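You operate a simulated robot arm through the tools that you are given. There is no shell and no other tool.

Carry out the task below with a simulated robot arm. There is one attempt and no reset: what you move stays moved.

Task
Tighten both fuse board lugs to 4 Nm and light its lamp.
Fine: board switch off first; the bolt of the red cable, then that of the black cable; driver back in its dock; switch on.

The check looks at the end state, three seconds after you hand in, the way a careful person would. Anything else that was tipped, shoved, dropped, spilled or broken makes it a failure.

Robot
A 7-joint arm with a two-finger parallel gripper, fixed in place. Base frame: the origin is on the floor under the middle of its stand, x ahead of it, y to its left, z up. Readings come in mm, degrees, newtons and seconds.
With the tool pointing down near the work surface it reaches from about 360 to 860 mm from the base axis. Its first joint turns from -166.0 to 166.0 degrees. Payload 3.43 kg.
The tool frame sits at the grasp point between the pads (the TCP): z along the fingers, y along the line on which they close. The tips reach 34 mm beyond it. Largest opening 128 mm; finger width 24, thickness 12; the body of the gripper, 48 by 130 mm, starts 96 mm behind the TCP.
Orientation is that of the tool frame in the base frame, as [roll, pitch, yaw] about the fixed x, y, z axes, in that order (R = Rz(yaw) Ry(pitch) Rx(roll)). With the fingers straight down and closing along the base's y, the tool's x points along the base's -x, its y along +y and its z along -z.

Tools
- The arm moves only by the tool nudge_tool. Its argument "steps" is a list of rows, each a list of 7 numbers: the shift along the tool's x, y, z in mm, then the turn, a rotation vector about the tool's x, y, z in degrees, then the gripper command, from -1 (shut) to 1 (fully open), values between in proportion. In form: [[dx, dy, dz, ax, ay, az, jaw], ...]. A call has 1 to 20 rows; each row shifts and turns the commanded pose from where the row before left it, along the tool's axes as they then stand. A row lasts 0.2 s, in which the tool goes at most 50 mm and 8.6 degrees; a call with a longer step from one row to the next is refused whole, and so is a gripper value outside its range. A pose out of reach is approached as far as the arm can. The call stops where the force on the tool passes 50 N (or 10 N more than at its start, if that is more) or the arm is blocked; 0.2 s more then pass. Each finger travels about 153 mm/s and halts on what it meets, pressing with about 42 N; the grip force reading is that of the motor and also rises with nothing between the fingers. The clock runs only during rows and for 0.2 s after the last one: add rows that do not move to give the fingers time. It gives the time, the measured TCP pose, the force on the tool (base axes), the opening and the grip force at its end, in the units of the frame above (readings bear some noise), with the torque about the TCP (base axes, N m) and any sound that the robot's microphone picked up.
- Cameras (640 x 400 px; columns grow to the right, rows downward): "scene" is fixed at [400.2, -495.8, 1629.8]; the picture's right is [-0.16, 0.99, 0.00], its down [0.93, 0.15, -0.33] and it looks along [-0.33, -0.05, -0.94] (base axes); focal length 327 px, centre (320, 200). "wrist" rides on the gripper at [76, -11, -160] in the tool frame; the picture's right is [0.15, 0.99, 0.00], its down [-0.88, 0.13, -0.46] and it looks along [-0.45, 0.07, 0.89] (tool axes); focal length 234 px, centre (320, 200). There is no depth. A picture from a camera that has moved, and an enlarged one, comes with that camera's place and axes in the base frame and with its lens. The place of the scene camera against the robot may be out by one fixed shift of up to 12 mm in any direction.
- capture(camera): a new picture of that camera. The clock stands still meanwhile.
- close_up(camera, box): a new picture of the part [left, top, right, bottom] of that camera's present view, enlarged. The clock stands still meanwhile.
- job_done(): hands the job in; it is judged then, once.

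Places have to be worked out from the pictures, the camera data and where the tool is seen. Open the gripper and draw the arm clear of the work before you hand the job in, unless the task says otherwise.

The tools are called as name(argument=value, ...) on one line, values as JSON. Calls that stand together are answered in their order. nudge_tool: Moves the arm, as the interface text tells. Its arguments: {"type":"object","properties":{"steps":{"type":"array","items":{"type":"array","items":{"type":"number"}}}},"required":["steps"]} The other tools are called the same way: capture (camera) takes a picture; close_up (camera, box) takes an enlarged picture of a part of a camera's view; job_done () hands the job in.

At the start:

```text
time: 0.0
tool_pos: [147.8, -463.5, 1169.1]
ee_rot: [-180.0, 0.0, -180.0]
wrist_force: [-0.6, 0.1, 0.3]
wrist_torque: [0.0, -0.03, -0.04]
gripper_width: 128.1
gripper_force: 0.0
```

scene: 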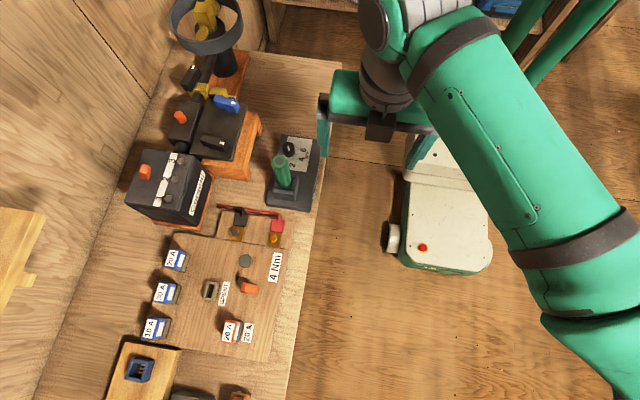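
wrist: 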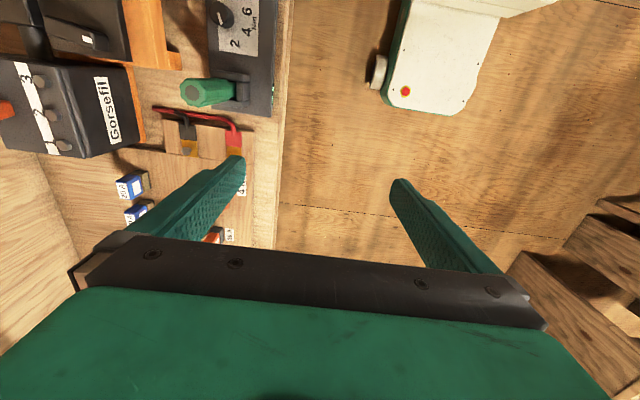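

The first pictures show a bench on the robot's right side (-y) with a fuse board, a green-handled driver in a dock and a battery. I'll look closer before moving.

close_up(camera="scene", box=[140, 190, 320, 302])

close_up(camera="scene", box=[220, 120, 348, 200])

close_up(camera="scene", box=[100, 260, 324, 400])

close_up(camera="wrist", box=[0, 0, 320, 200])

```text
3.56 times, centred on (230, 246) of scene
camera zoom: at [400.2, -495.8, 1629.8], right [-0.16, 0.99, 0.0], down [0.93, 0.15, -0.33], along [-0.33, -0.05, -0.94], focal length 1162 px, centre (640, 36)
```

zoom: 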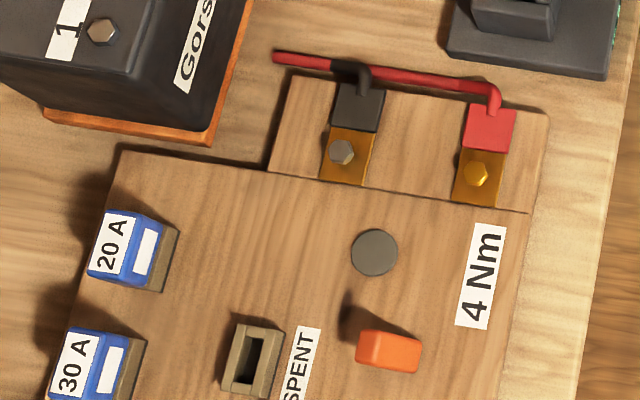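

```text
5.00 times, centred on (284, 160) of scene
camera zoom: at [400.2, -495.8, 1629.8], right [-0.16, 0.99, 0.0], down [0.93, 0.15, -0.33], along [-0.33, -0.05, -0.94], focal length 1634 px, centre (500, 400)
```

zoom: 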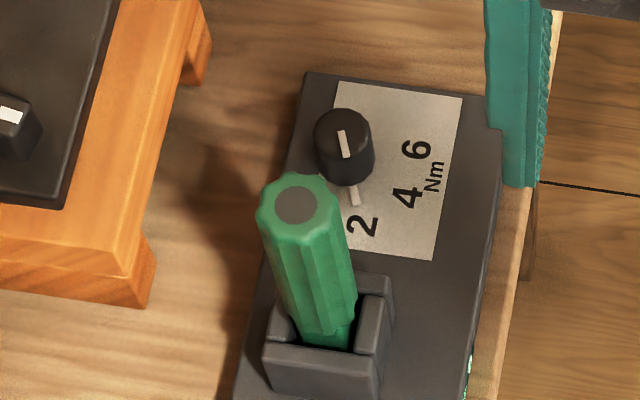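

```text
2.86 times, centred on (212, 330) of scene
camera zoom: at [400.2, -495.8, 1629.8], right [-0.16, 0.99, 0.0], down [0.93, 0.15, -0.33], along [-0.33, -0.05, -0.94], focal length 934 px, centre (629, -171)
```

zoom: 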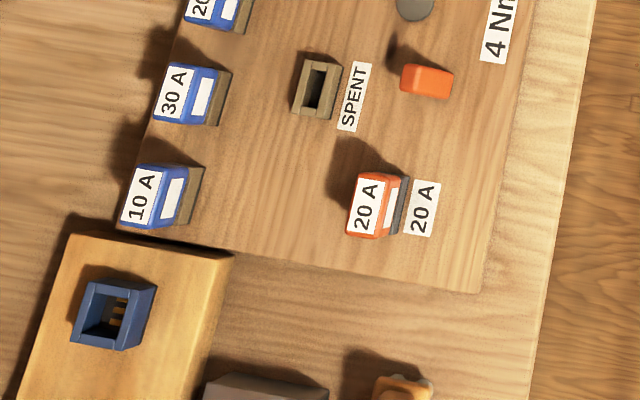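

```text
2.00 times, centred on (160, 100) of wrist
camera zoom: at [70.4, -475.2, 1328.8], right [-0.15, 0.99, 0.0], down [0.88, 0.13, 0.46], along [0.45, 0.07, -0.89], focal length 468 px, centre (640, 400)
```

zoom: 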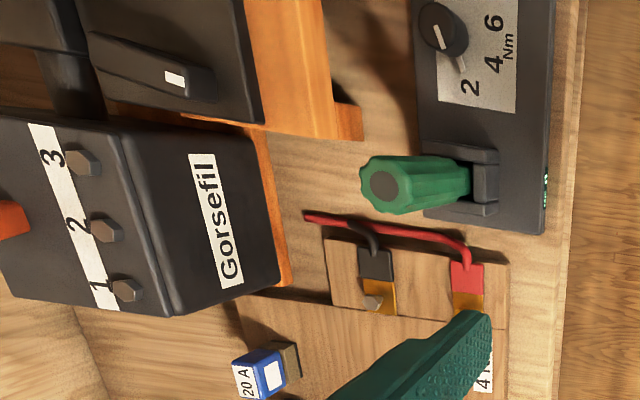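

The board's bolts triangulate to about z 845 at (242,-730) and (242,-633), and the driver handle top to about (108,-628,1010). I'll zoom in on the details of the dial, fuse, switch and lamp.

close_up(camera="wrist", box=[190, 0, 286, 60])

close_up(camera="scene", box=[268, 136, 316, 166])

close_up(camera="scene", box=[140, 80, 268, 160])

close_up(camera="scene", box=[216, 240, 296, 290])

close_up(camera="scene", box=[190, 310, 270, 360])

```text
6.67 times, centred on (238, 30) of wrist
camera zoom: at [70.4, -475.2, 1328.8], right [-0.15, 0.99, 0.0], down [0.88, 0.13, 0.46], along [0.45, 0.07, -0.89], focal length 1561 px, centre (867, 1333)
```

zoom: 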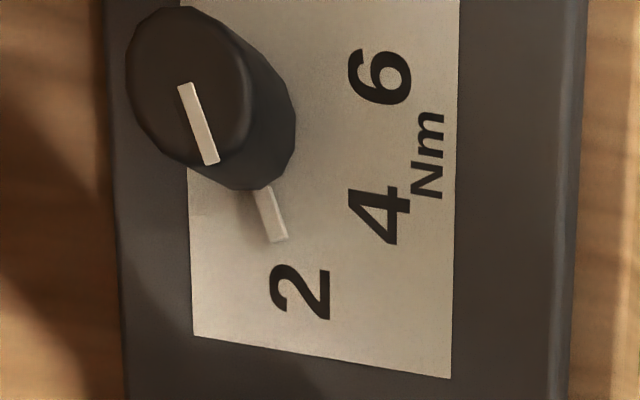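

```text
13.33 times, centred on (292, 151) of scene
camera zoom: at [400.2, -495.8, 1629.8], right [-0.16, 0.99, 0.0], down [0.93, 0.15, -0.33], along [-0.33, -0.05, -0.94], focal length 4358 px, centre (693, 853)
```

zoom: 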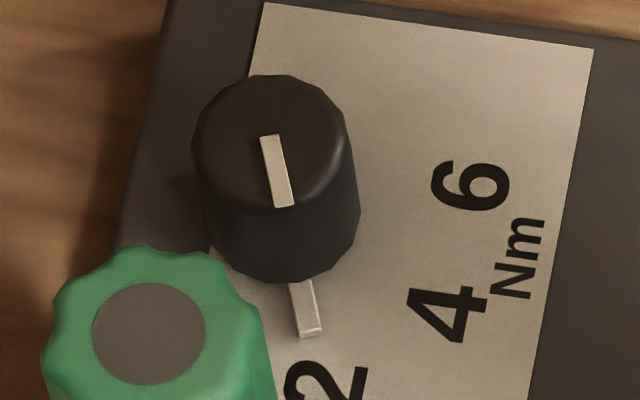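

```text
5.00 times, centred on (204, 120) of scene
camera zoom: at [400.2, -495.8, 1629.8], right [-0.16, 0.99, 0.0], down [0.93, 0.15, -0.33], along [-0.33, -0.05, -0.94], focal length 1634 px, centre (900, 600)
```

zoom: 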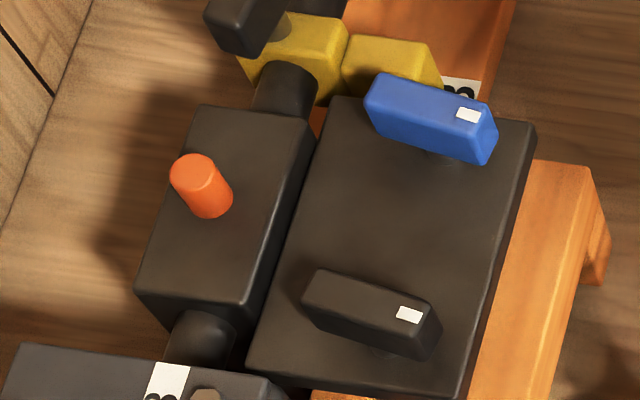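

```text
8.00 times, centred on (256, 265) of scene
camera zoom: at [400.2, -495.8, 1629.8], right [-0.16, 0.99, 0.0], down [0.93, 0.15, -0.33], along [-0.33, -0.05, -0.94], focal length 2615 px, centre (832, -320)
```

zoom: 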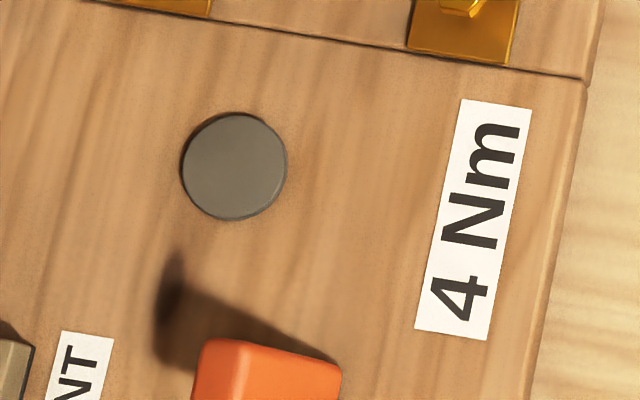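

```text
8.00 times, centred on (230, 335) of scene
camera zoom: at [400.2, -495.8, 1629.8], right [-0.16, 0.99, 0.0], down [0.93, 0.15, -0.33], along [-0.33, -0.05, -0.94], focal length 2615 px, centre (1040, -880)
```

zoom: 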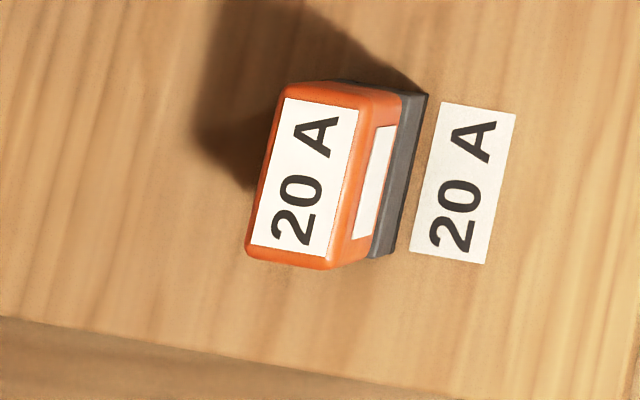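

The dial pointer stands near 2 and must go to 4; the switch is the orange rocker, the grey disc is the lamp, and a 20 A fuse sits in its holder. I move over the dock for a closer wrist view.

nudge_tool(steps=[[37, -20, 0, 0, 0, 0, 1], [37, -20, 0, 0, 0, 0, 1], [37, -20, 0, 0, 0, 0, 1], [37, -20, 0, 0, 0, 0, 1], [0, 0, 0, 0, 0, 0, 1]])

capture(camera="wrist")

capture(camera="scene")

```text
time: 1.2
tool_pos: [-1.3, -543.8, 1168.6]
ee_rot: [-180.0, -0.1, -179.9]
wrist_force: [0.3, -0.7, 0.6]
wrist_torque: [-0.01, -0.02, -0.03]
gripper_width: 127.9
gripper_force: 0.0
```

```text
taken
camera wrist: at [-77.5, -556.2, 1329.1], right [-0.15, 0.99, 0.0], down [0.88, 0.13, 0.46], along [0.45, 0.07, -0.89], focal length 234 px, centre (320, 200)
```

wrist: 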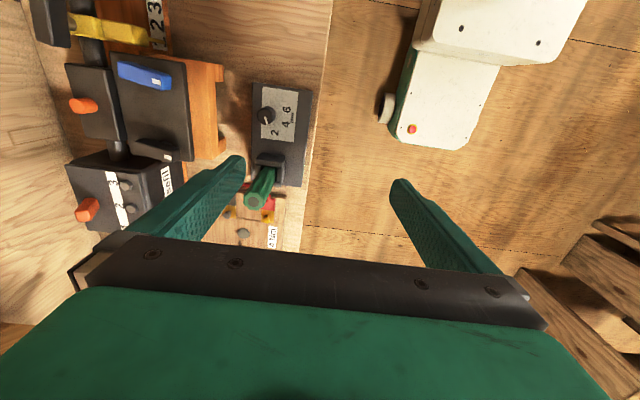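

```text
taken
```

scene: 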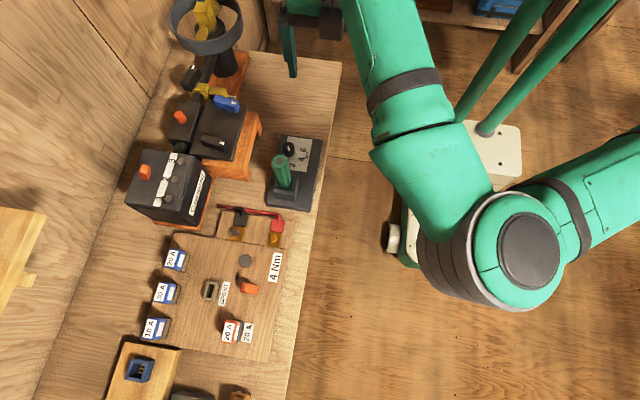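

The wrist view now shows the dock, dial and driver from above and behind. I zoom in on those.

close_up(camera="wrist", box=[232, 70, 328, 130])

close_up(camera="wrist", box=[216, 130, 328, 200])

close_up(camera="wrist", box=[30, 0, 230, 125])

```text
6.67 times, centred on (280, 100) of wrist
camera zoom: at [-77.5, -556.2, 1329.1], right [-0.15, 0.99, 0.0], down [0.88, 0.13, 0.46], along [0.45, 0.07, -0.89], focal length 1561 px, centre (587, 867)
```

zoom: 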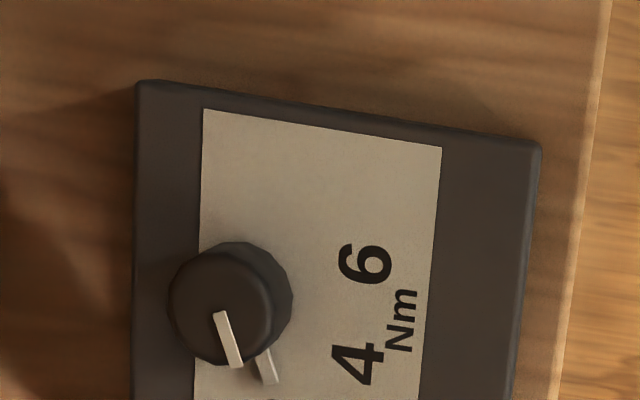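

```text
5.71 times, centred on (272, 165) of wrist
camera zoom: at [-77.5, -556.2, 1329.1], right [-0.15, 0.99, 0.0], down [0.88, 0.13, 0.46], along [0.45, 0.07, -0.89], focal length 1338 px, centre (594, 400)
```

zoom: 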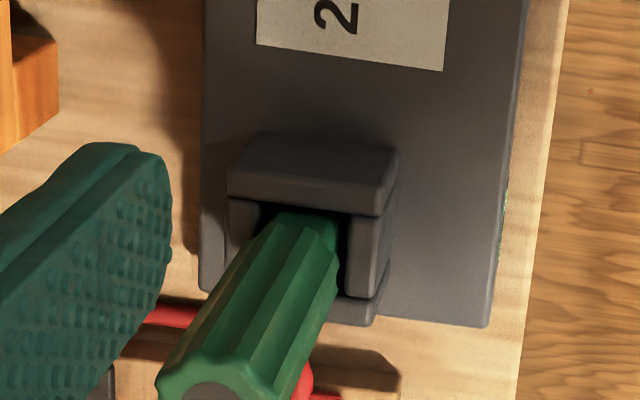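

```text
3.20 times, centred on (130, 62) of wrist
camera zoom: at [-77.5, -556.2, 1329.1], right [-0.15, 0.99, 0.0], down [0.88, 0.13, 0.46], along [0.45, 0.07, -0.89], focal length 749 px, centre (928, 640)
```

zoom: 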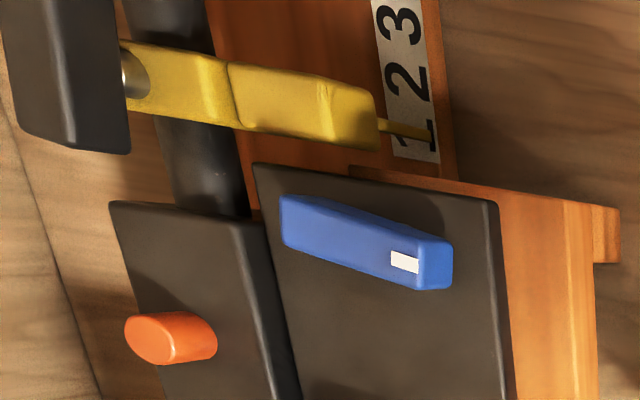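

The dock is a pocket holding the driver upright beside the dial. First I go over the fuse board to inspect the switch, lamp and lugs up close.

nudge_tool(steps=[[-43, -8, 0, 0, 0, 0, 1], [-43, -8, 0, 0, 0, 0, 1], [-43, -8, 0, 0, 0, 0, 1], [-43, -8, 0, 0, 0, 0, 1], [-43, -8, 0, 0, 0, 0, 1], [-43, -8, 0, 0, 0, 0, 1], [-43, -8, 0, 0, 0, 0, 1], [0, 0, 39, 0, 0, 0, 1], [0, 0, 39, 0, 0, 0, 1], [0, 0, 39, 0, 0, 0, 1], [0, 0, 0, 0, 0, 0, 1]])

capture(camera="wrist")

capture(camera="scene")

```text
time: 3.6
tool_pos: [299.7, -599.1, 1052.8]
ee_rot: [180.0, 0.0, -179.9]
wrist_force: [0.3, -0.6, -0.3]
wrist_torque: [-0.01, 0.04, -0.02]
gripper_width: 128.0
gripper_force: 0.1
```

```text
taken
camera wrist: at [223.0, -611.3, 1212.4], right [-0.15, 0.99, 0.0], down [0.88, 0.13, 0.46], along [0.45, 0.07, -0.89], focal length 234 px, centre (320, 200)
```

wrist: 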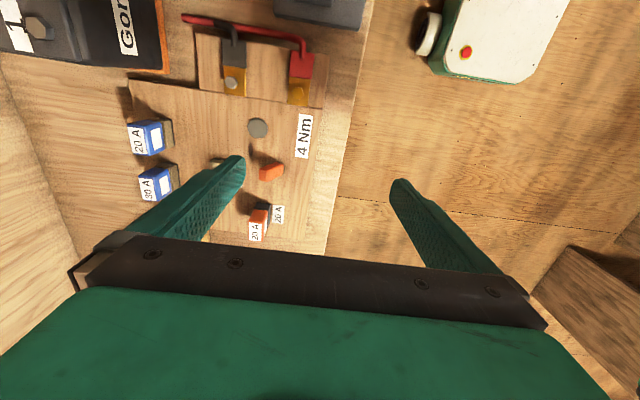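

```text
taken
```

scene: 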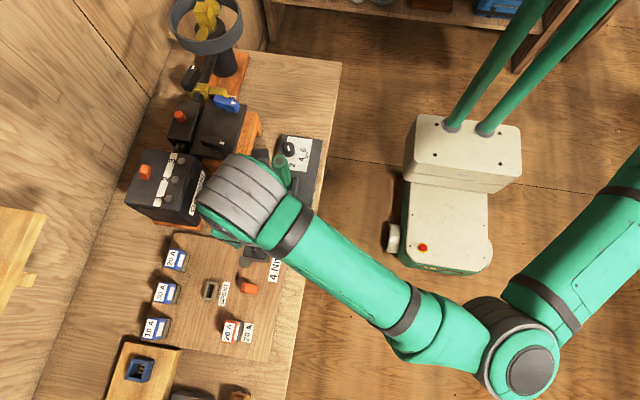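

The fuse board is in the wrist view now. I zoom in on the lugs, switch and fuse.

close_up(camera="wrist", box=[236, 110, 332, 170])

close_up(camera="wrist", box=[236, 150, 316, 200])

close_up(camera="wrist", box=[196, 30, 340, 120])

close_up(camera="wrist", box=[236, 190, 316, 240])

```text
6.67 times, centred on (284, 140) of wrist
camera zoom: at [223.0, -611.3, 1212.4], right [-0.15, 0.99, 0.0], down [0.88, 0.13, 0.46], along [0.45, 0.07, -0.89], focal length 1561 px, centre (560, 600)
```

zoom: 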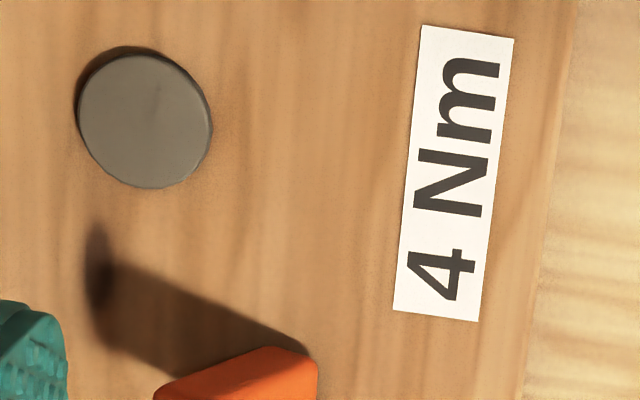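

```text
8.00 times, centred on (276, 175) of wrist
camera zoom: at [223.0, -611.3, 1212.4], right [-0.15, 0.99, 0.0], down [0.88, 0.13, 0.46], along [0.45, 0.07, -0.89], focal length 1873 px, centre (672, 400)
```

zoom: 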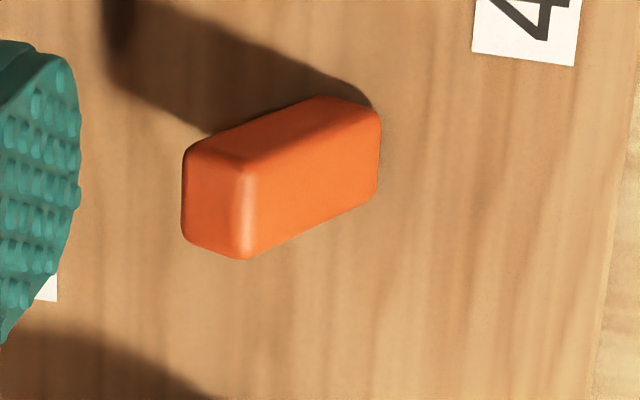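

```text
4.44 times, centred on (268, 75) of wrist
camera zoom: at [223.0, -611.3, 1212.4], right [-0.15, 0.99, 0.0], down [0.88, 0.13, 0.46], along [0.45, 0.07, -0.89], focal length 1041 px, centre (551, 756)
```

zoom: 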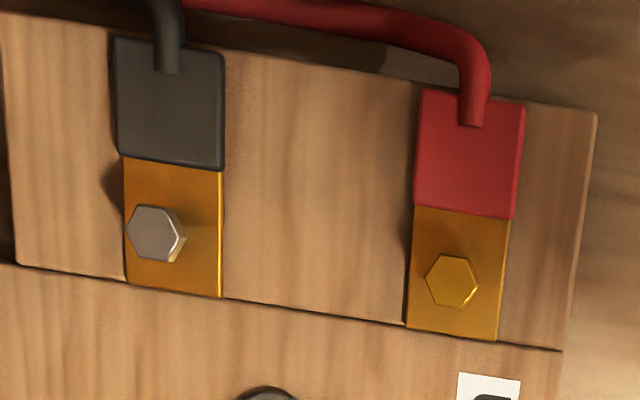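

```text
8.00 times, centred on (276, 215) of wrist
camera zoom: at [223.0, -611.3, 1212.4], right [-0.15, 0.99, 0.0], down [0.88, 0.13, 0.46], along [0.45, 0.07, -0.89], focal length 1873 px, centre (672, 80)
```

zoom: 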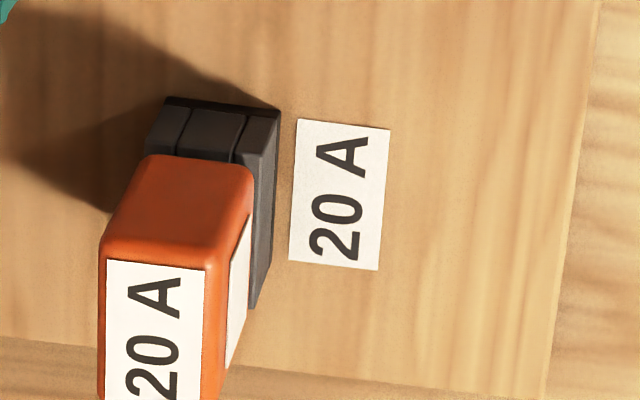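

The red bolt is brass and sits low, the black bolt stands proud, and the orange switch is a raised lever whose tilt I can't judge from above. I tilt the wrist to see it obliquely from the robot side.

nudge_tool(steps=[[7, 5, 35, 0, 0, 0, 1], [7, 5, 35, 0, 0, 0, 1], [0, 0, 0, 7, 0, 0, 1], [0, 0, 0, 7, 0, 0, 1], [0, 0, 0, 7, 0, 0, 1], [0, 0, 0, 7, 0, 0, 1], [0, 0, 0, 7, 0, 0, 1], [0, 0, 0, 0, 0, 0, 1]])

capture(camera="wrist")

```text
time: 5.4
tool_pos: [285.6, -589.1, 981.6]
ee_rot: [-144.9, 0.0, -179.9]
wrist_force: [0.2, 0.6, -0.5]
wrist_torque: [0.01, 0.02, 0.0]
gripper_width: 128.2
gripper_force: 0.1
```

```text
taken
camera wrist: at [209.7, -507.0, 1119.5], right [-0.15, 0.81, -0.57], down [0.88, 0.37, 0.3], along [0.45, -0.46, -0.77], focal length 234 px, centre (320, 200)
```

wrist: 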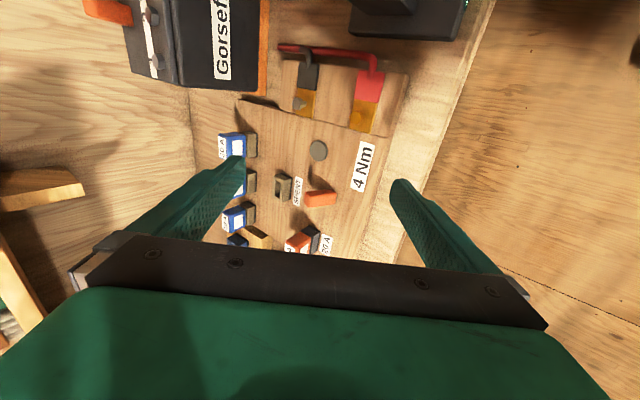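

close_up(camera="wrist", box=[272, 170, 352, 220])

close_up(camera="wrist", box=[270, 40, 430, 140])

close_up(camera="wrist", box=[240, 120, 400, 220])

close_up(camera="wrist", box=[200, 120, 360, 260])

```text
8.00 times, centred on (312, 195) of wrist
camera zoom: at [209.7, -507.0, 1119.5], right [-0.15, 0.81, -0.57], down [0.88, 0.37, 0.3], along [0.45, -0.46, -0.77], focal length 1873 px, centre (384, 240)
```

zoom: 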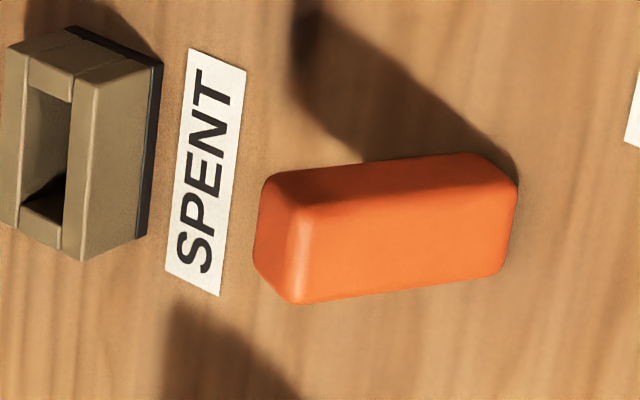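

```text
4.00 times, centred on (350, 90) of wrist
camera zoom: at [209.7, -507.0, 1119.5], right [-0.15, 0.81, -0.57], down [0.88, 0.37, 0.3], along [0.45, -0.46, -0.77], focal length 937 px, centre (200, 640)
```

zoom: 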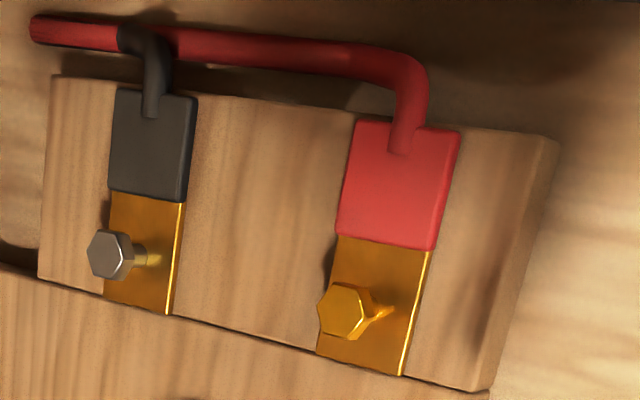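

```text
4.00 times, centred on (320, 170) of wrist
camera zoom: at [209.7, -507.0, 1119.5], right [-0.15, 0.81, -0.57], down [0.88, 0.37, 0.3], along [0.45, -0.46, -0.77], focal length 937 px, centre (320, 320)
```

zoom: 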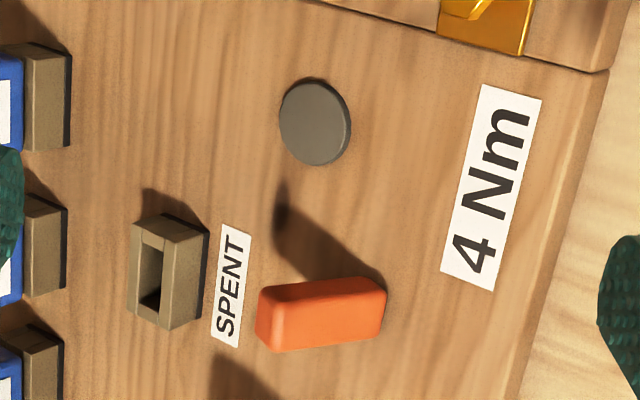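

```text
2.86 times, centred on (280, 190) of wrist
camera zoom: at [209.7, -507.0, 1119.5], right [-0.15, 0.81, -0.57], down [0.88, 0.37, 0.3], along [0.45, -0.46, -0.77], focal length 669 px, centre (434, 229)
```

zoom: 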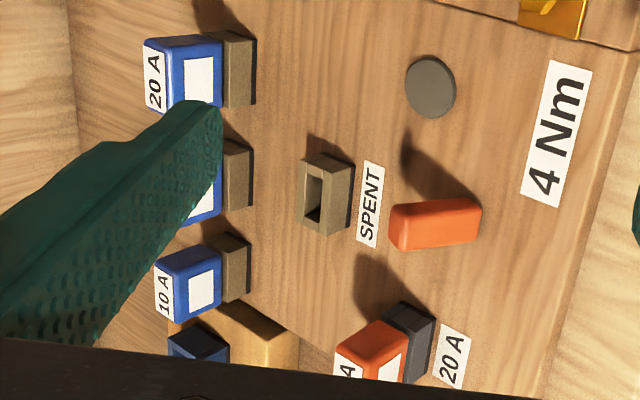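

Triangulation from the two views shows the switch is a lever leaning 25° toward -y, with its top at about (367,-680,868) and its pivot near (367,-657,825). The bolt heads are at (244,-733,846) and (243,-639,847). I level the tool, shut the fingers and hover on the -y side of the lever.

nudge_tool(steps=[[0, 0, 0, -7, 0, 0, 1], [0, 0, 0, -7, 0, 0, 1], [0, 0, 0, -7, 0, 0, 1], [0, 0, 0, -7, 0, 0, 0], [0, 0, 0, -7, 0, 0, -1], [-27, -39, 0, 0, 0, 0, -1], [-27, -39, 0, 0, 0, 0, -1], [-27, -39, 0, 0, 0, 0, -1], [0, 0, 0, 0, 0, 0, -1]])

capture(camera="wrist")

capture(camera="scene")

```text
time: 7.4
tool_pos: [368.0, -706.5, 982.7]
ee_rot: [180.0, 0.0, -179.9]
wrist_force: [-0.2, -0.5, -0.4]
wrist_torque: [-0.03, 0.0, 0.01]
gripper_width: 0.2
gripper_force: 32.6
```

```text
taken
camera wrist: at [290.3, -717.8, 1142.3], right [-0.15, 0.99, 0.0], down [0.88, 0.13, 0.46], along [0.45, 0.07, -0.89], focal length 234 px, centre (320, 200)
```

wrist: 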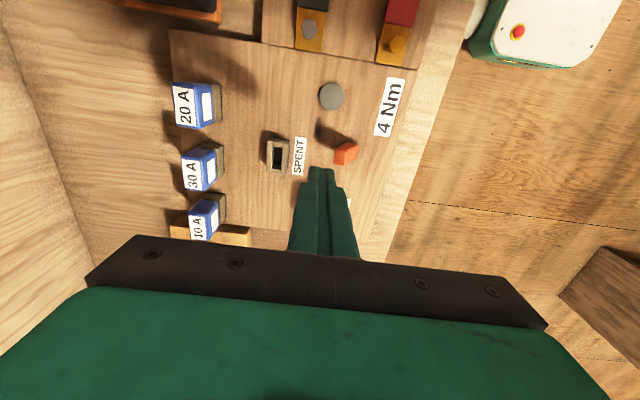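

```text
taken
```

scene: 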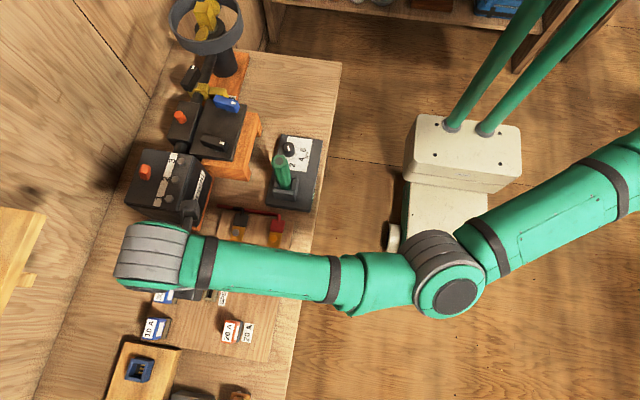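

The closed fingers line up with a gap of about 10 mm on the -y side of the lever. I descend so that the tips are at about z 850.

nudge_tool(steps=[[0, 0, 33, 0, 0, 0, -1], [0, 0, 33, 0, 0, 0, -1], [0, 0, 31, 0, 0, 0, -1], [0, 0, 0, 0, 0, 0, -1]])

close_up(camera="wrist", box=[240, 90, 400, 190])

```text
time: 8.4
tool_pos: [367.5, -705.6, 884.3]
ee_rot: [-180.0, -0.1, -179.8]
wrist_force: [-0.1, 0.2, -1.0]
wrist_torque: [0.0, 0.07, -0.05]
gripper_width: 0.2
gripper_force: 33.0
```

```text
4.00 times, centred on (320, 140) of wrist
camera zoom: at [290.6, -717.2, 1044.1], right [-0.15, 0.99, 0.0], down [0.88, 0.13, 0.46], along [0.45, 0.07, -0.89], focal length 937 px, centre (320, 440)
```

zoom: 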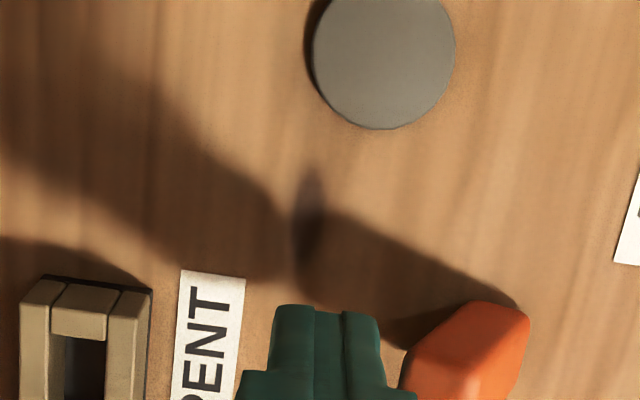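

The fingertips are beside the lever with a small gap and no contact. I push toward +y to flip the lever.

nudge_tool(steps=[[0, 8, 0, 0, 0, 0, -1], [0, 8, 0, 0, 0, 0, -1], [0, 8, 0, 0, 0, 0, -1], [0, 8, 0, 0, 0, 0, -1], [0, 8, 0, 0, 0, 0, -1], [0, 5, 0, 0, 0, 0, -1], [0, 0, 0, 0, 0, 0, -1]])

close_up(camera="wrist", box=[240, 90, 400, 190])

```text
time: 10.0
tool_pos: [367.4, -664.4, 885.6]
ee_rot: [-179.4, 0.0, -179.9]
wrist_force: [5.3, -43.5, -5.0]
wrist_torque: [-1.55, -0.17, -0.1]
gripper_width: 0.0
gripper_force: 32.9
```

```text
4.00 times, centred on (320, 140) of wrist
camera zoom: at [289.8, -674.9, 1045.0], right [-0.15, 0.99, -0.01], down [0.88, 0.13, 0.46], along [0.45, 0.06, -0.89], focal length 937 px, centre (320, 440)
```

zoom: 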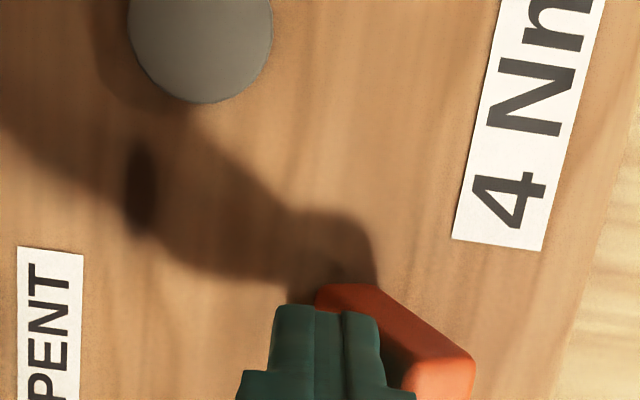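

The lever has gone over to the +y side and is against its stop. I back off and rise, then look at it.

nudge_tool(steps=[[0, -12, 0, 0, 0, 0, -1], [0, -12, 0, 0, 0, 0, -1], [0, 0, -35, 0, 0, 0, -1], [0, 0, -35, 0, 0, 0, -1], [0, 0, -35, 0, 0, 0, -1], [0, 0, 0, 0, 0, 0, -1]])

close_up(camera="wrist", box=[230, 60, 422, 180])

```text
time: 11.4
tool_pos: [368.5, -683.3, 988.8]
ee_rot: [-180.0, 0.1, -179.9]
wrist_force: [0.2, -0.1, -0.5]
wrist_torque: [0.0, 0.0, 0.02]
gripper_width: 0.0
gripper_force: 33.5
```

```text
3.33 times, centred on (326, 120) of wrist
camera zoom: at [291.2, -696.6, 1149.3], right [-0.15, 0.99, 0.0], down [0.88, 0.13, 0.46], along [0.45, 0.07, -0.89], focal length 781 px, centre (300, 467)
```

zoom: 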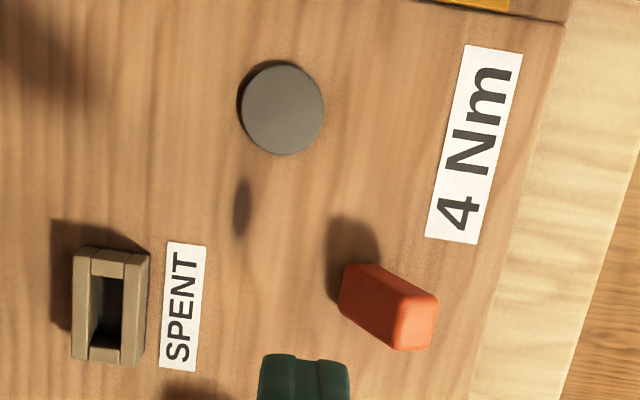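

The lever now leans to +y, which I take as off. Next is the torque dial: the knob top triangulates to about (-2,-649,857) with the pointer at 2, so I rise and travel over it with the fingers half open.

nudge_tool(steps=[[0, 0, -40, 0, 0, 0, -1], [0, 0, -40, 0, 0, 0, -1], [0, 0, -40, 0, 0, 0, -1], [0, 0, -40, 0, 0, 0, -1], [46.3, 4.3, 0, 0, 0, 0, -1], [46.3, 4.3, 0, 0, 0, 0, -1], [46.3, 4.3, 0, 0, 0, 0, -1], [46.3, 4.3, 0, 0, 0, 0, -1], [46.3, 4.3, 0, 0, 0, 0, 0], [46.3, 4.3, 0, 0, 0, 0, 0], [46.3, 4.3, 0, 0, 0, 0, 0], [46.3, 4.3, 0, 0, 0, 0, 0], [0, 0, 40, 0, 0, 0, 0], [0, 0, 40, 0, 0, 0, 0], [0, 0, 40, 0, 0, 0, 0], [0, 0, 40, 0, 0, 0, 0], [0, 0, 0, 0, 0, 0, 0]])

capture(camera="wrist")

capture(camera="scene")

```text
time: 15.0
tool_pos: [-4.9, -651.5, 989.4]
ee_rot: [180.0, 0.0, 180.0]
wrist_force: [0.6, -0.6, -0.2]
wrist_torque: [-0.01, 0.03, 0.04]
gripper_width: 64.0
gripper_force: 0.1
```

```text
taken
camera wrist: at [-81.1, -664.4, 1148.8], right [-0.15, 0.99, 0.0], down [0.88, 0.13, 0.46], along [0.45, 0.07, -0.89], focal length 234 px, centre (320, 200)
```

wrist: 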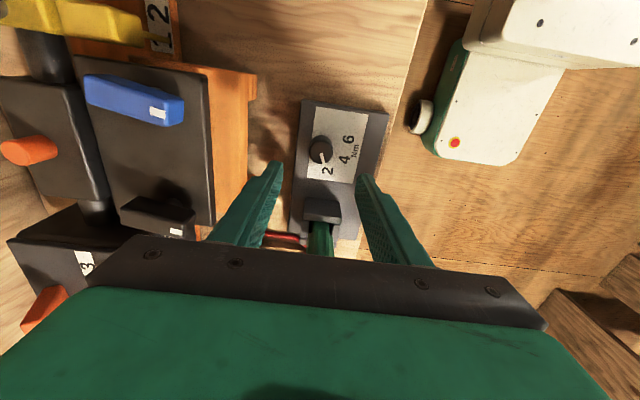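

```text
taken
```

scene: 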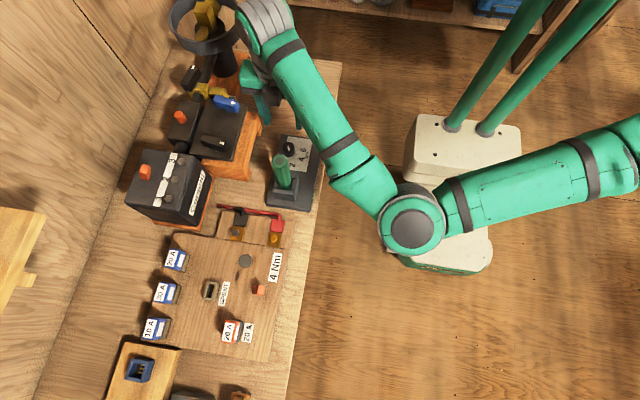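

The dial sits between the fingers in the wrist view. I zoom in for an accurate placement.

close_up(camera="wrist", box=[280, 100, 392, 170])

close_up(camera="wrist", box=[270, 160, 390, 235])

close_up(camera="scene", box=[164, 0, 324, 100])

```text
5.71 times, centred on (336, 135) of wrist
camera zoom: at [-81.1, -664.4, 1148.8], right [-0.15, 0.99, 0.0], down [0.88, 0.13, 0.46], along [0.45, 0.07, -0.89], focal length 1338 px, centre (229, 571)
```

zoom: 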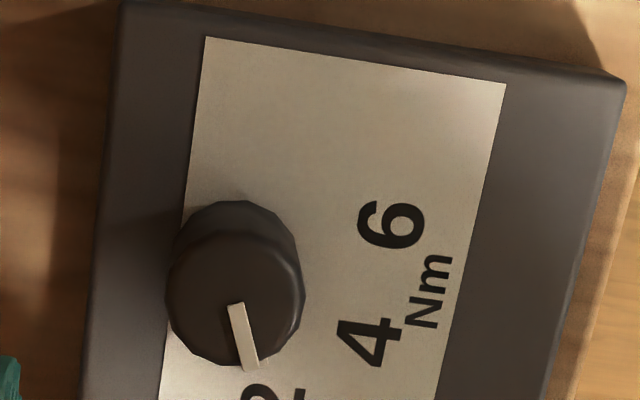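

```text
5.33 times, centred on (330, 198) of wrist
camera zoom: at [-81.1, -664.4, 1148.8], right [-0.15, 0.99, 0.0], down [0.88, 0.13, 0.46], along [0.45, 0.07, -0.89], focal length 1249 px, centre (267, 213)
```

zoom: 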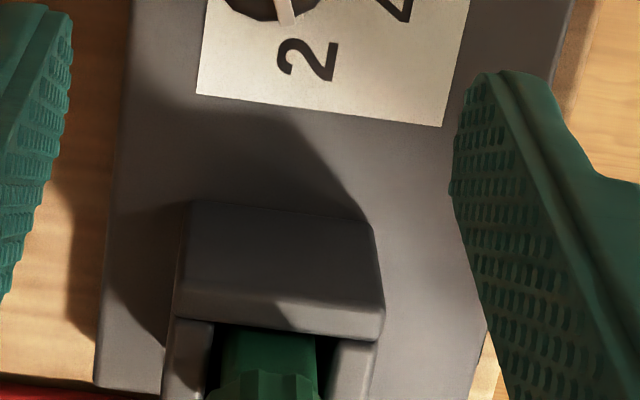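

```text
4.00 times, centred on (244, 50) of scene
camera zoom: at [400.2, -495.8, 1629.8], right [-0.16, 0.99, 0.0], down [0.93, 0.15, -0.33], along [-0.33, -0.05, -0.94], focal length 1307 px, centre (624, 800)
```

zoom: 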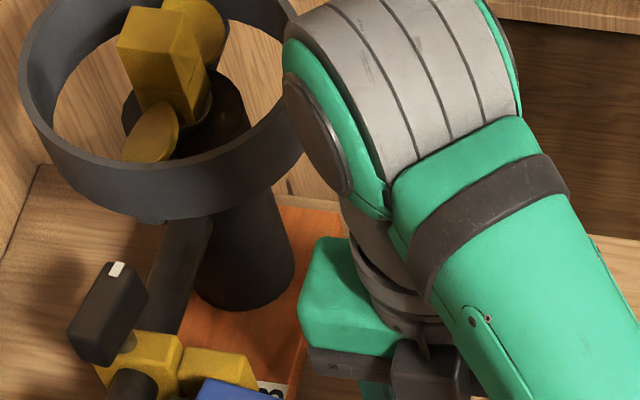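

The panel surface comes out at z≈822, the knob top at about 857 and its axis at (-1,-650); labels 2, 4, 6 lie at about 22.7°, 66.8° and 111° (45° spacing), so it needs about +44° counter-clockwise. I lower the open fingers around the knob.

nudge_tool(steps=[[-4, 1.3, 30, 0, 0, 0, 0], [0, 0, 30, 0, 0, 0, 0], [0, 0, 30, 0, 0, 0, 0], [0, 0, 20, 0, 0, 0, 0], [0, 0, 11, 0, 0, 0, 0], [0, 0, 0, 0, 0, 0, 0]])

close_up(camera="wrist", box=[240, 120, 400, 220])

```text
time: 16.4
tool_pos: [1.1, -649.7, 868.9]
ee_rot: [-179.9, 0.0, -179.9]
wrist_force: [0.4, 0.2, 0.5]
wrist_torque: [-0.01, 0.03, -0.02]
gripper_width: 63.9
gripper_force: 0.1
```

```text
4.00 times, centred on (320, 170) of wrist
camera zoom: at [-75.2, -661.3, 1028.0], right [-0.15, 0.99, 0.0], down [0.88, 0.13, 0.46], along [0.45, 0.07, -0.89], focal length 937 px, centre (320, 320)
```

zoom: 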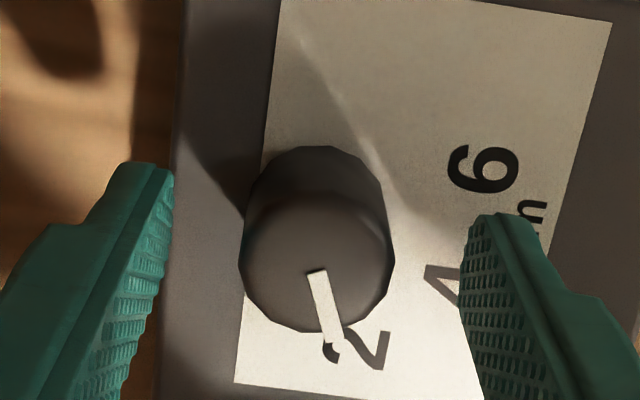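

The knob is centred between the fingers to within 1–2 mm. I trim the position and close on it.

nudge_tool(steps=[[1.3, -0.6, 3, 0, 0, 0, 0], [0, 0, 0, 0, 0, 0, -0.4], [0, 0, 0, 0, 0, 0, -1], [0, 0, 0, 0, 0, 0, -1]])

close_up(camera="wrist", box=[240, 120, 400, 220])

```text
time: 17.4
tool_pos: [0.0, -650.1, 865.9]
ee_rot: [180.0, 0.0, -180.0]
wrist_force: [1.6, -2.6, 0.1]
wrist_torque: [-0.14, -0.24, 0.01]
gripper_width: 31.8
gripper_force: 44.3
```

```text
4.00 times, centred on (320, 170) of wrist
camera zoom: at [-76.7, -662.2, 1025.6], right [-0.15, 0.99, 0.0], down [0.88, 0.13, 0.46], along [0.45, 0.07, -0.89], focal length 937 px, centre (320, 320)
```

zoom: 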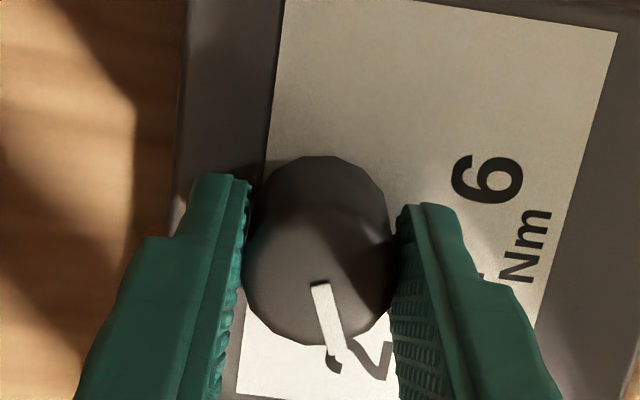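

The knob is held with 32 mm opening. I turn it counter-clockwise (seen from above) by 22° first and check the response.

nudge_tool(steps=[[0, 0, 0, 0, 0, -5.5, -1], [0, 0, 0, 0, 0, -5.5, -1], [0, 0, 0, 0, 0, -5.5, -1], [0, 0, 0, 0, 0, -5.5, -1], [0, 0, 0, 0, 0, 0, -1]])

close_up(camera="wrist", box=[240, 100, 432, 220])

```text
time: 18.6
tool_pos: [0.6, -650.9, 865.8]
ee_rot: [-180.0, 0.0, -157.8]
wrist_force: [3.7, -7.2, 2.6]
wrist_torque: [0.0, -0.33, 0.02]
gripper_width: 31.7
gripper_force: 44.8
```

```text
3.33 times, centred on (336, 160) of wrist
camera zoom: at [-66.8, -690.1, 1025.6], right [-0.51, 0.86, 0.0], down [0.77, 0.45, 0.46], along [0.39, 0.23, -0.89], focal length 781 px, centre (267, 333)
```

zoom: 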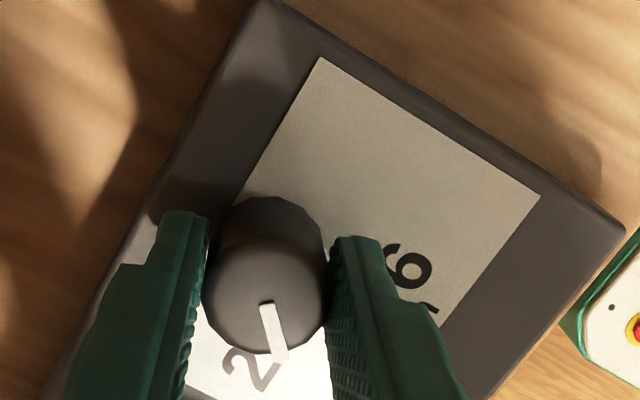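

The knob follows the gripper and the pointer has left the 2. I turn another 22°.

nudge_tool(steps=[[0, 0, 0, 0, 0, -5.5, -1], [0, 0, 0, 0, 0, -5.5, -1], [0, 0, 0, 0, 0, -5.5, -1], [0, 0, 0, 0, 0, -5.5, -1], [0, 0, 0, 0, 0, 0, -1], [0, 0, 0, 0, 0, 0, 0], [0, 0, -20, 0, 0, 0, 0], [0, 0, -30, 0, 0, 0, 0], [0, 0, -40, 0, 0, 0, 0], [0, 0, -30, 0, 0, 0, 0], [0, 0, 0, 0, 0, 0, 0]])

capture(camera="wrist")

close_up(camera="wrist", box=[264, 90, 408, 180])

```text
time: 21.0
tool_pos: [8.8, -678.3, 970.5]
ee_rot: [179.9, 0.0, -136.1]
wrist_force: [0.1, -0.5, -0.8]
wrist_torque: [-0.03, -0.01, 0.01]
gripper_width: 64.1
gripper_force: 0.0
out of reach, approached as far as the arm can: row 8, 9, 10
```

```text
taken
camera wrist: at [-36.8, -740.7, 1131.1], right [-0.79, 0.61, 0.0], down [0.54, 0.7, 0.46], along [0.28, 0.36, -0.89], focal length 234 px, centre (320, 200)
```

wrist: 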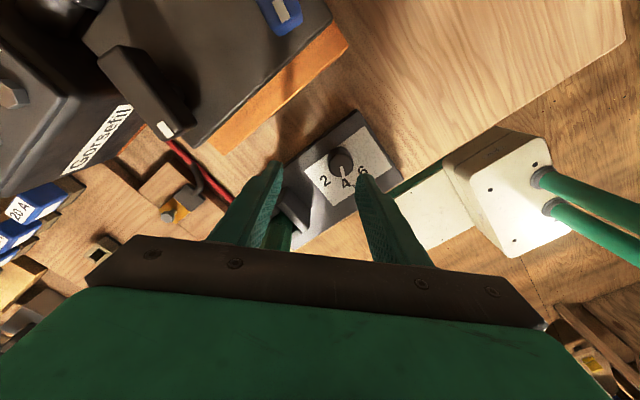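

```text
4.44 times, centred on (336, 135) of wrist
camera zoom: at [-36.8, -740.7, 1131.1], right [-0.79, 0.61, 0.0], down [0.54, 0.7, 0.46], along [0.28, 0.36, -0.89], focal length 1041 px, centre (249, 489)
```

zoom: 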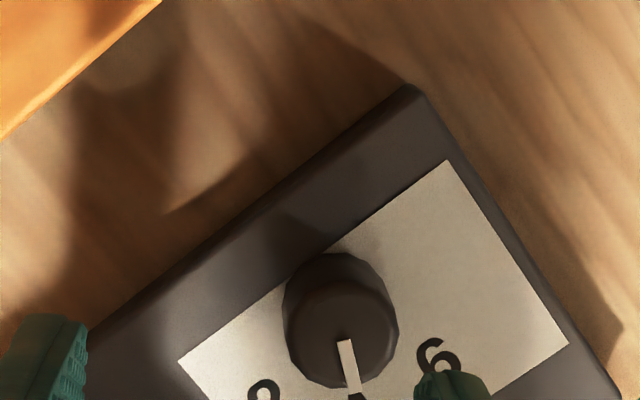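

The dial pointer now seems to be at 4; the lift at this yaw ran into a joint limit and shifted sideways, but without contact. I turn the yaw back to recover a clean pose and view the dial again.

nudge_tool(steps=[[0, 0, 0, 0, 0, 7.3, 0], [0, 0, 0, 0, 0, 7.3, 0], [0, 0, 0, 0, 0, 7.3, 0], [0, 0, 0, 0, 0, 0, 0]])

capture(camera="wrist")

```text
time: 22.0
tool_pos: [10.6, -679.5, 971.5]
ee_rot: [180.0, -0.1, -157.9]
wrist_force: [0.5, -0.2, -0.1]
wrist_torque: [-0.01, 0.0, 0.0]
gripper_width: 63.8
gripper_force: 0.0
```

```text
taken
camera wrist: at [-55.3, -719.0, 1131.1], right [-0.51, 0.86, 0.0], down [0.77, 0.45, 0.46], along [0.39, 0.23, -0.89], focal length 234 px, centre (320, 200)
```

wrist: 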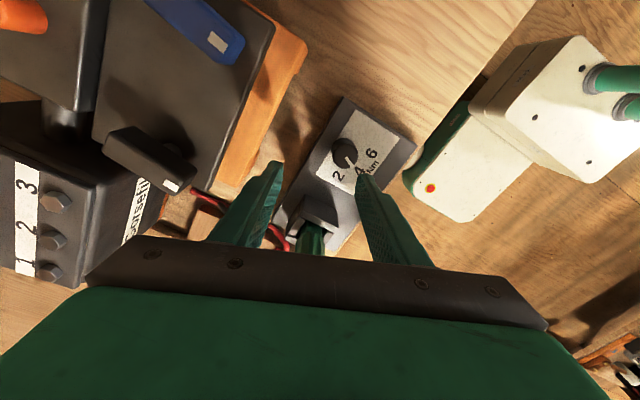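

The dial is visible again. I return the yaw to 180 and step back over the dial for a precise reading.

nudge_tool(steps=[[0, 0, 0, 0, 0, 7.3, 1], [0, 0, 0, 0, 0, 7.3, 1], [0, 0, 0, 0, 0, 7.3, 1], [30, 0, -30, 0, 0, 0, 1], [30, 20, -40, 0, 0, 0, 1], [0, 0, 0, 0, 0, 0, 1]])

capture(camera="wrist")

close_up(camera="scene", box=[258, 126, 322, 166])

```text
refused: row 5 steps farther than a row can; nothing moved
```

```text
taken
camera wrist: at [-55.3, -719.0, 1131.1], right [-0.51, 0.86, 0.0], down [0.77, 0.45, 0.46], along [0.39, 0.23, -0.89], focal length 234 px, centre (320, 200)
```

wrist: 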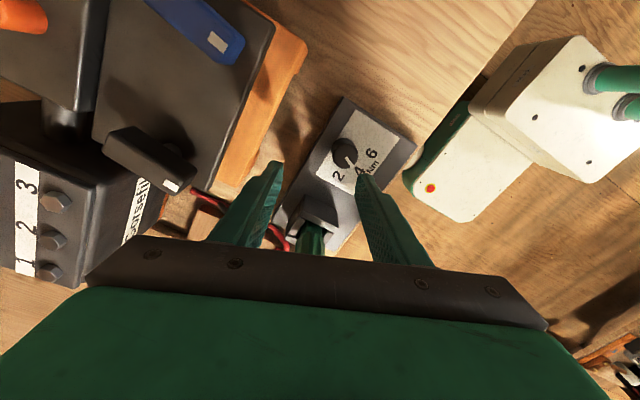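

```text
10.00 times, centred on (290, 146) of scene
camera zoom: at [400.2, -495.8, 1629.8], right [-0.16, 0.99, 0.0], down [0.93, 0.15, -0.33], along [-0.33, -0.05, -0.94], focal length 3268 px, centre (620, 740)
```

zoom: 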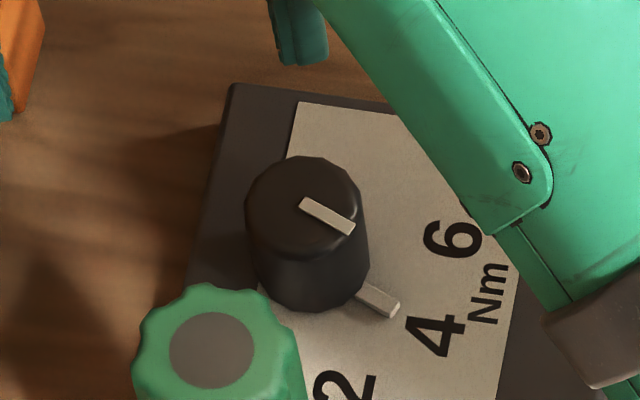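

One row was too long, so I split it. The scene view shows the pointer close to the 4; I reposition for an exact check.

nudge_tool(steps=[[0, 0, 0, 0, 0, 7.3, 1], [0, 0, 0, 0, 0, 7.3, 1], [0, 0, 0, 0, 0, 7.3, 1], [25, 10, -30, 0, 0, 0, 1], [25, 10, -30, 0, 0, 0, 1], [10, 0, 0, 0, 0, 0, 1], [0, 0, 0, 0, 0, 0, 1]])

capture(camera="wrist")

close_up(camera="wrist", box=[296, 96, 424, 176])

```text
time: 23.6
tool_pos: [-49.4, -658.7, 1031.1]
ee_rot: [180.0, 0.0, -179.8]
wrist_force: [-0.4, 0.0, 0.8]
wrist_torque: [0.01, 0.01, 0.01]
gripper_width: 128.1
gripper_force: 0.0
```

```text
taken
camera wrist: at [-126.0, -671.6, 1191.3], right [-0.15, 0.99, 0.0], down [0.88, 0.13, 0.46], along [0.45, 0.07, -0.89], focal length 234 px, centre (320, 200)
```

wrist: 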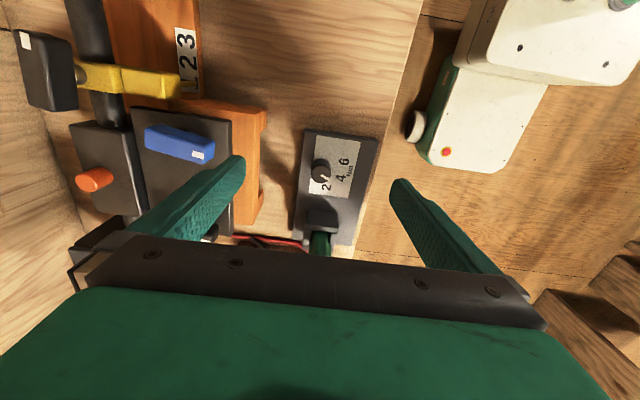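

```text
5.00 times, centred on (360, 136) of wrist
camera zoom: at [-126.0, -671.6, 1191.3], right [-0.15, 0.99, 0.0], down [0.88, 0.13, 0.46], along [0.45, 0.07, -0.89], focal length 1171 px, centre (120, 520)
```

zoom: 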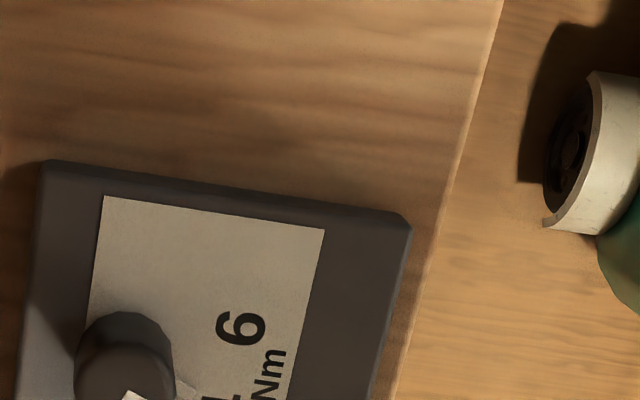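

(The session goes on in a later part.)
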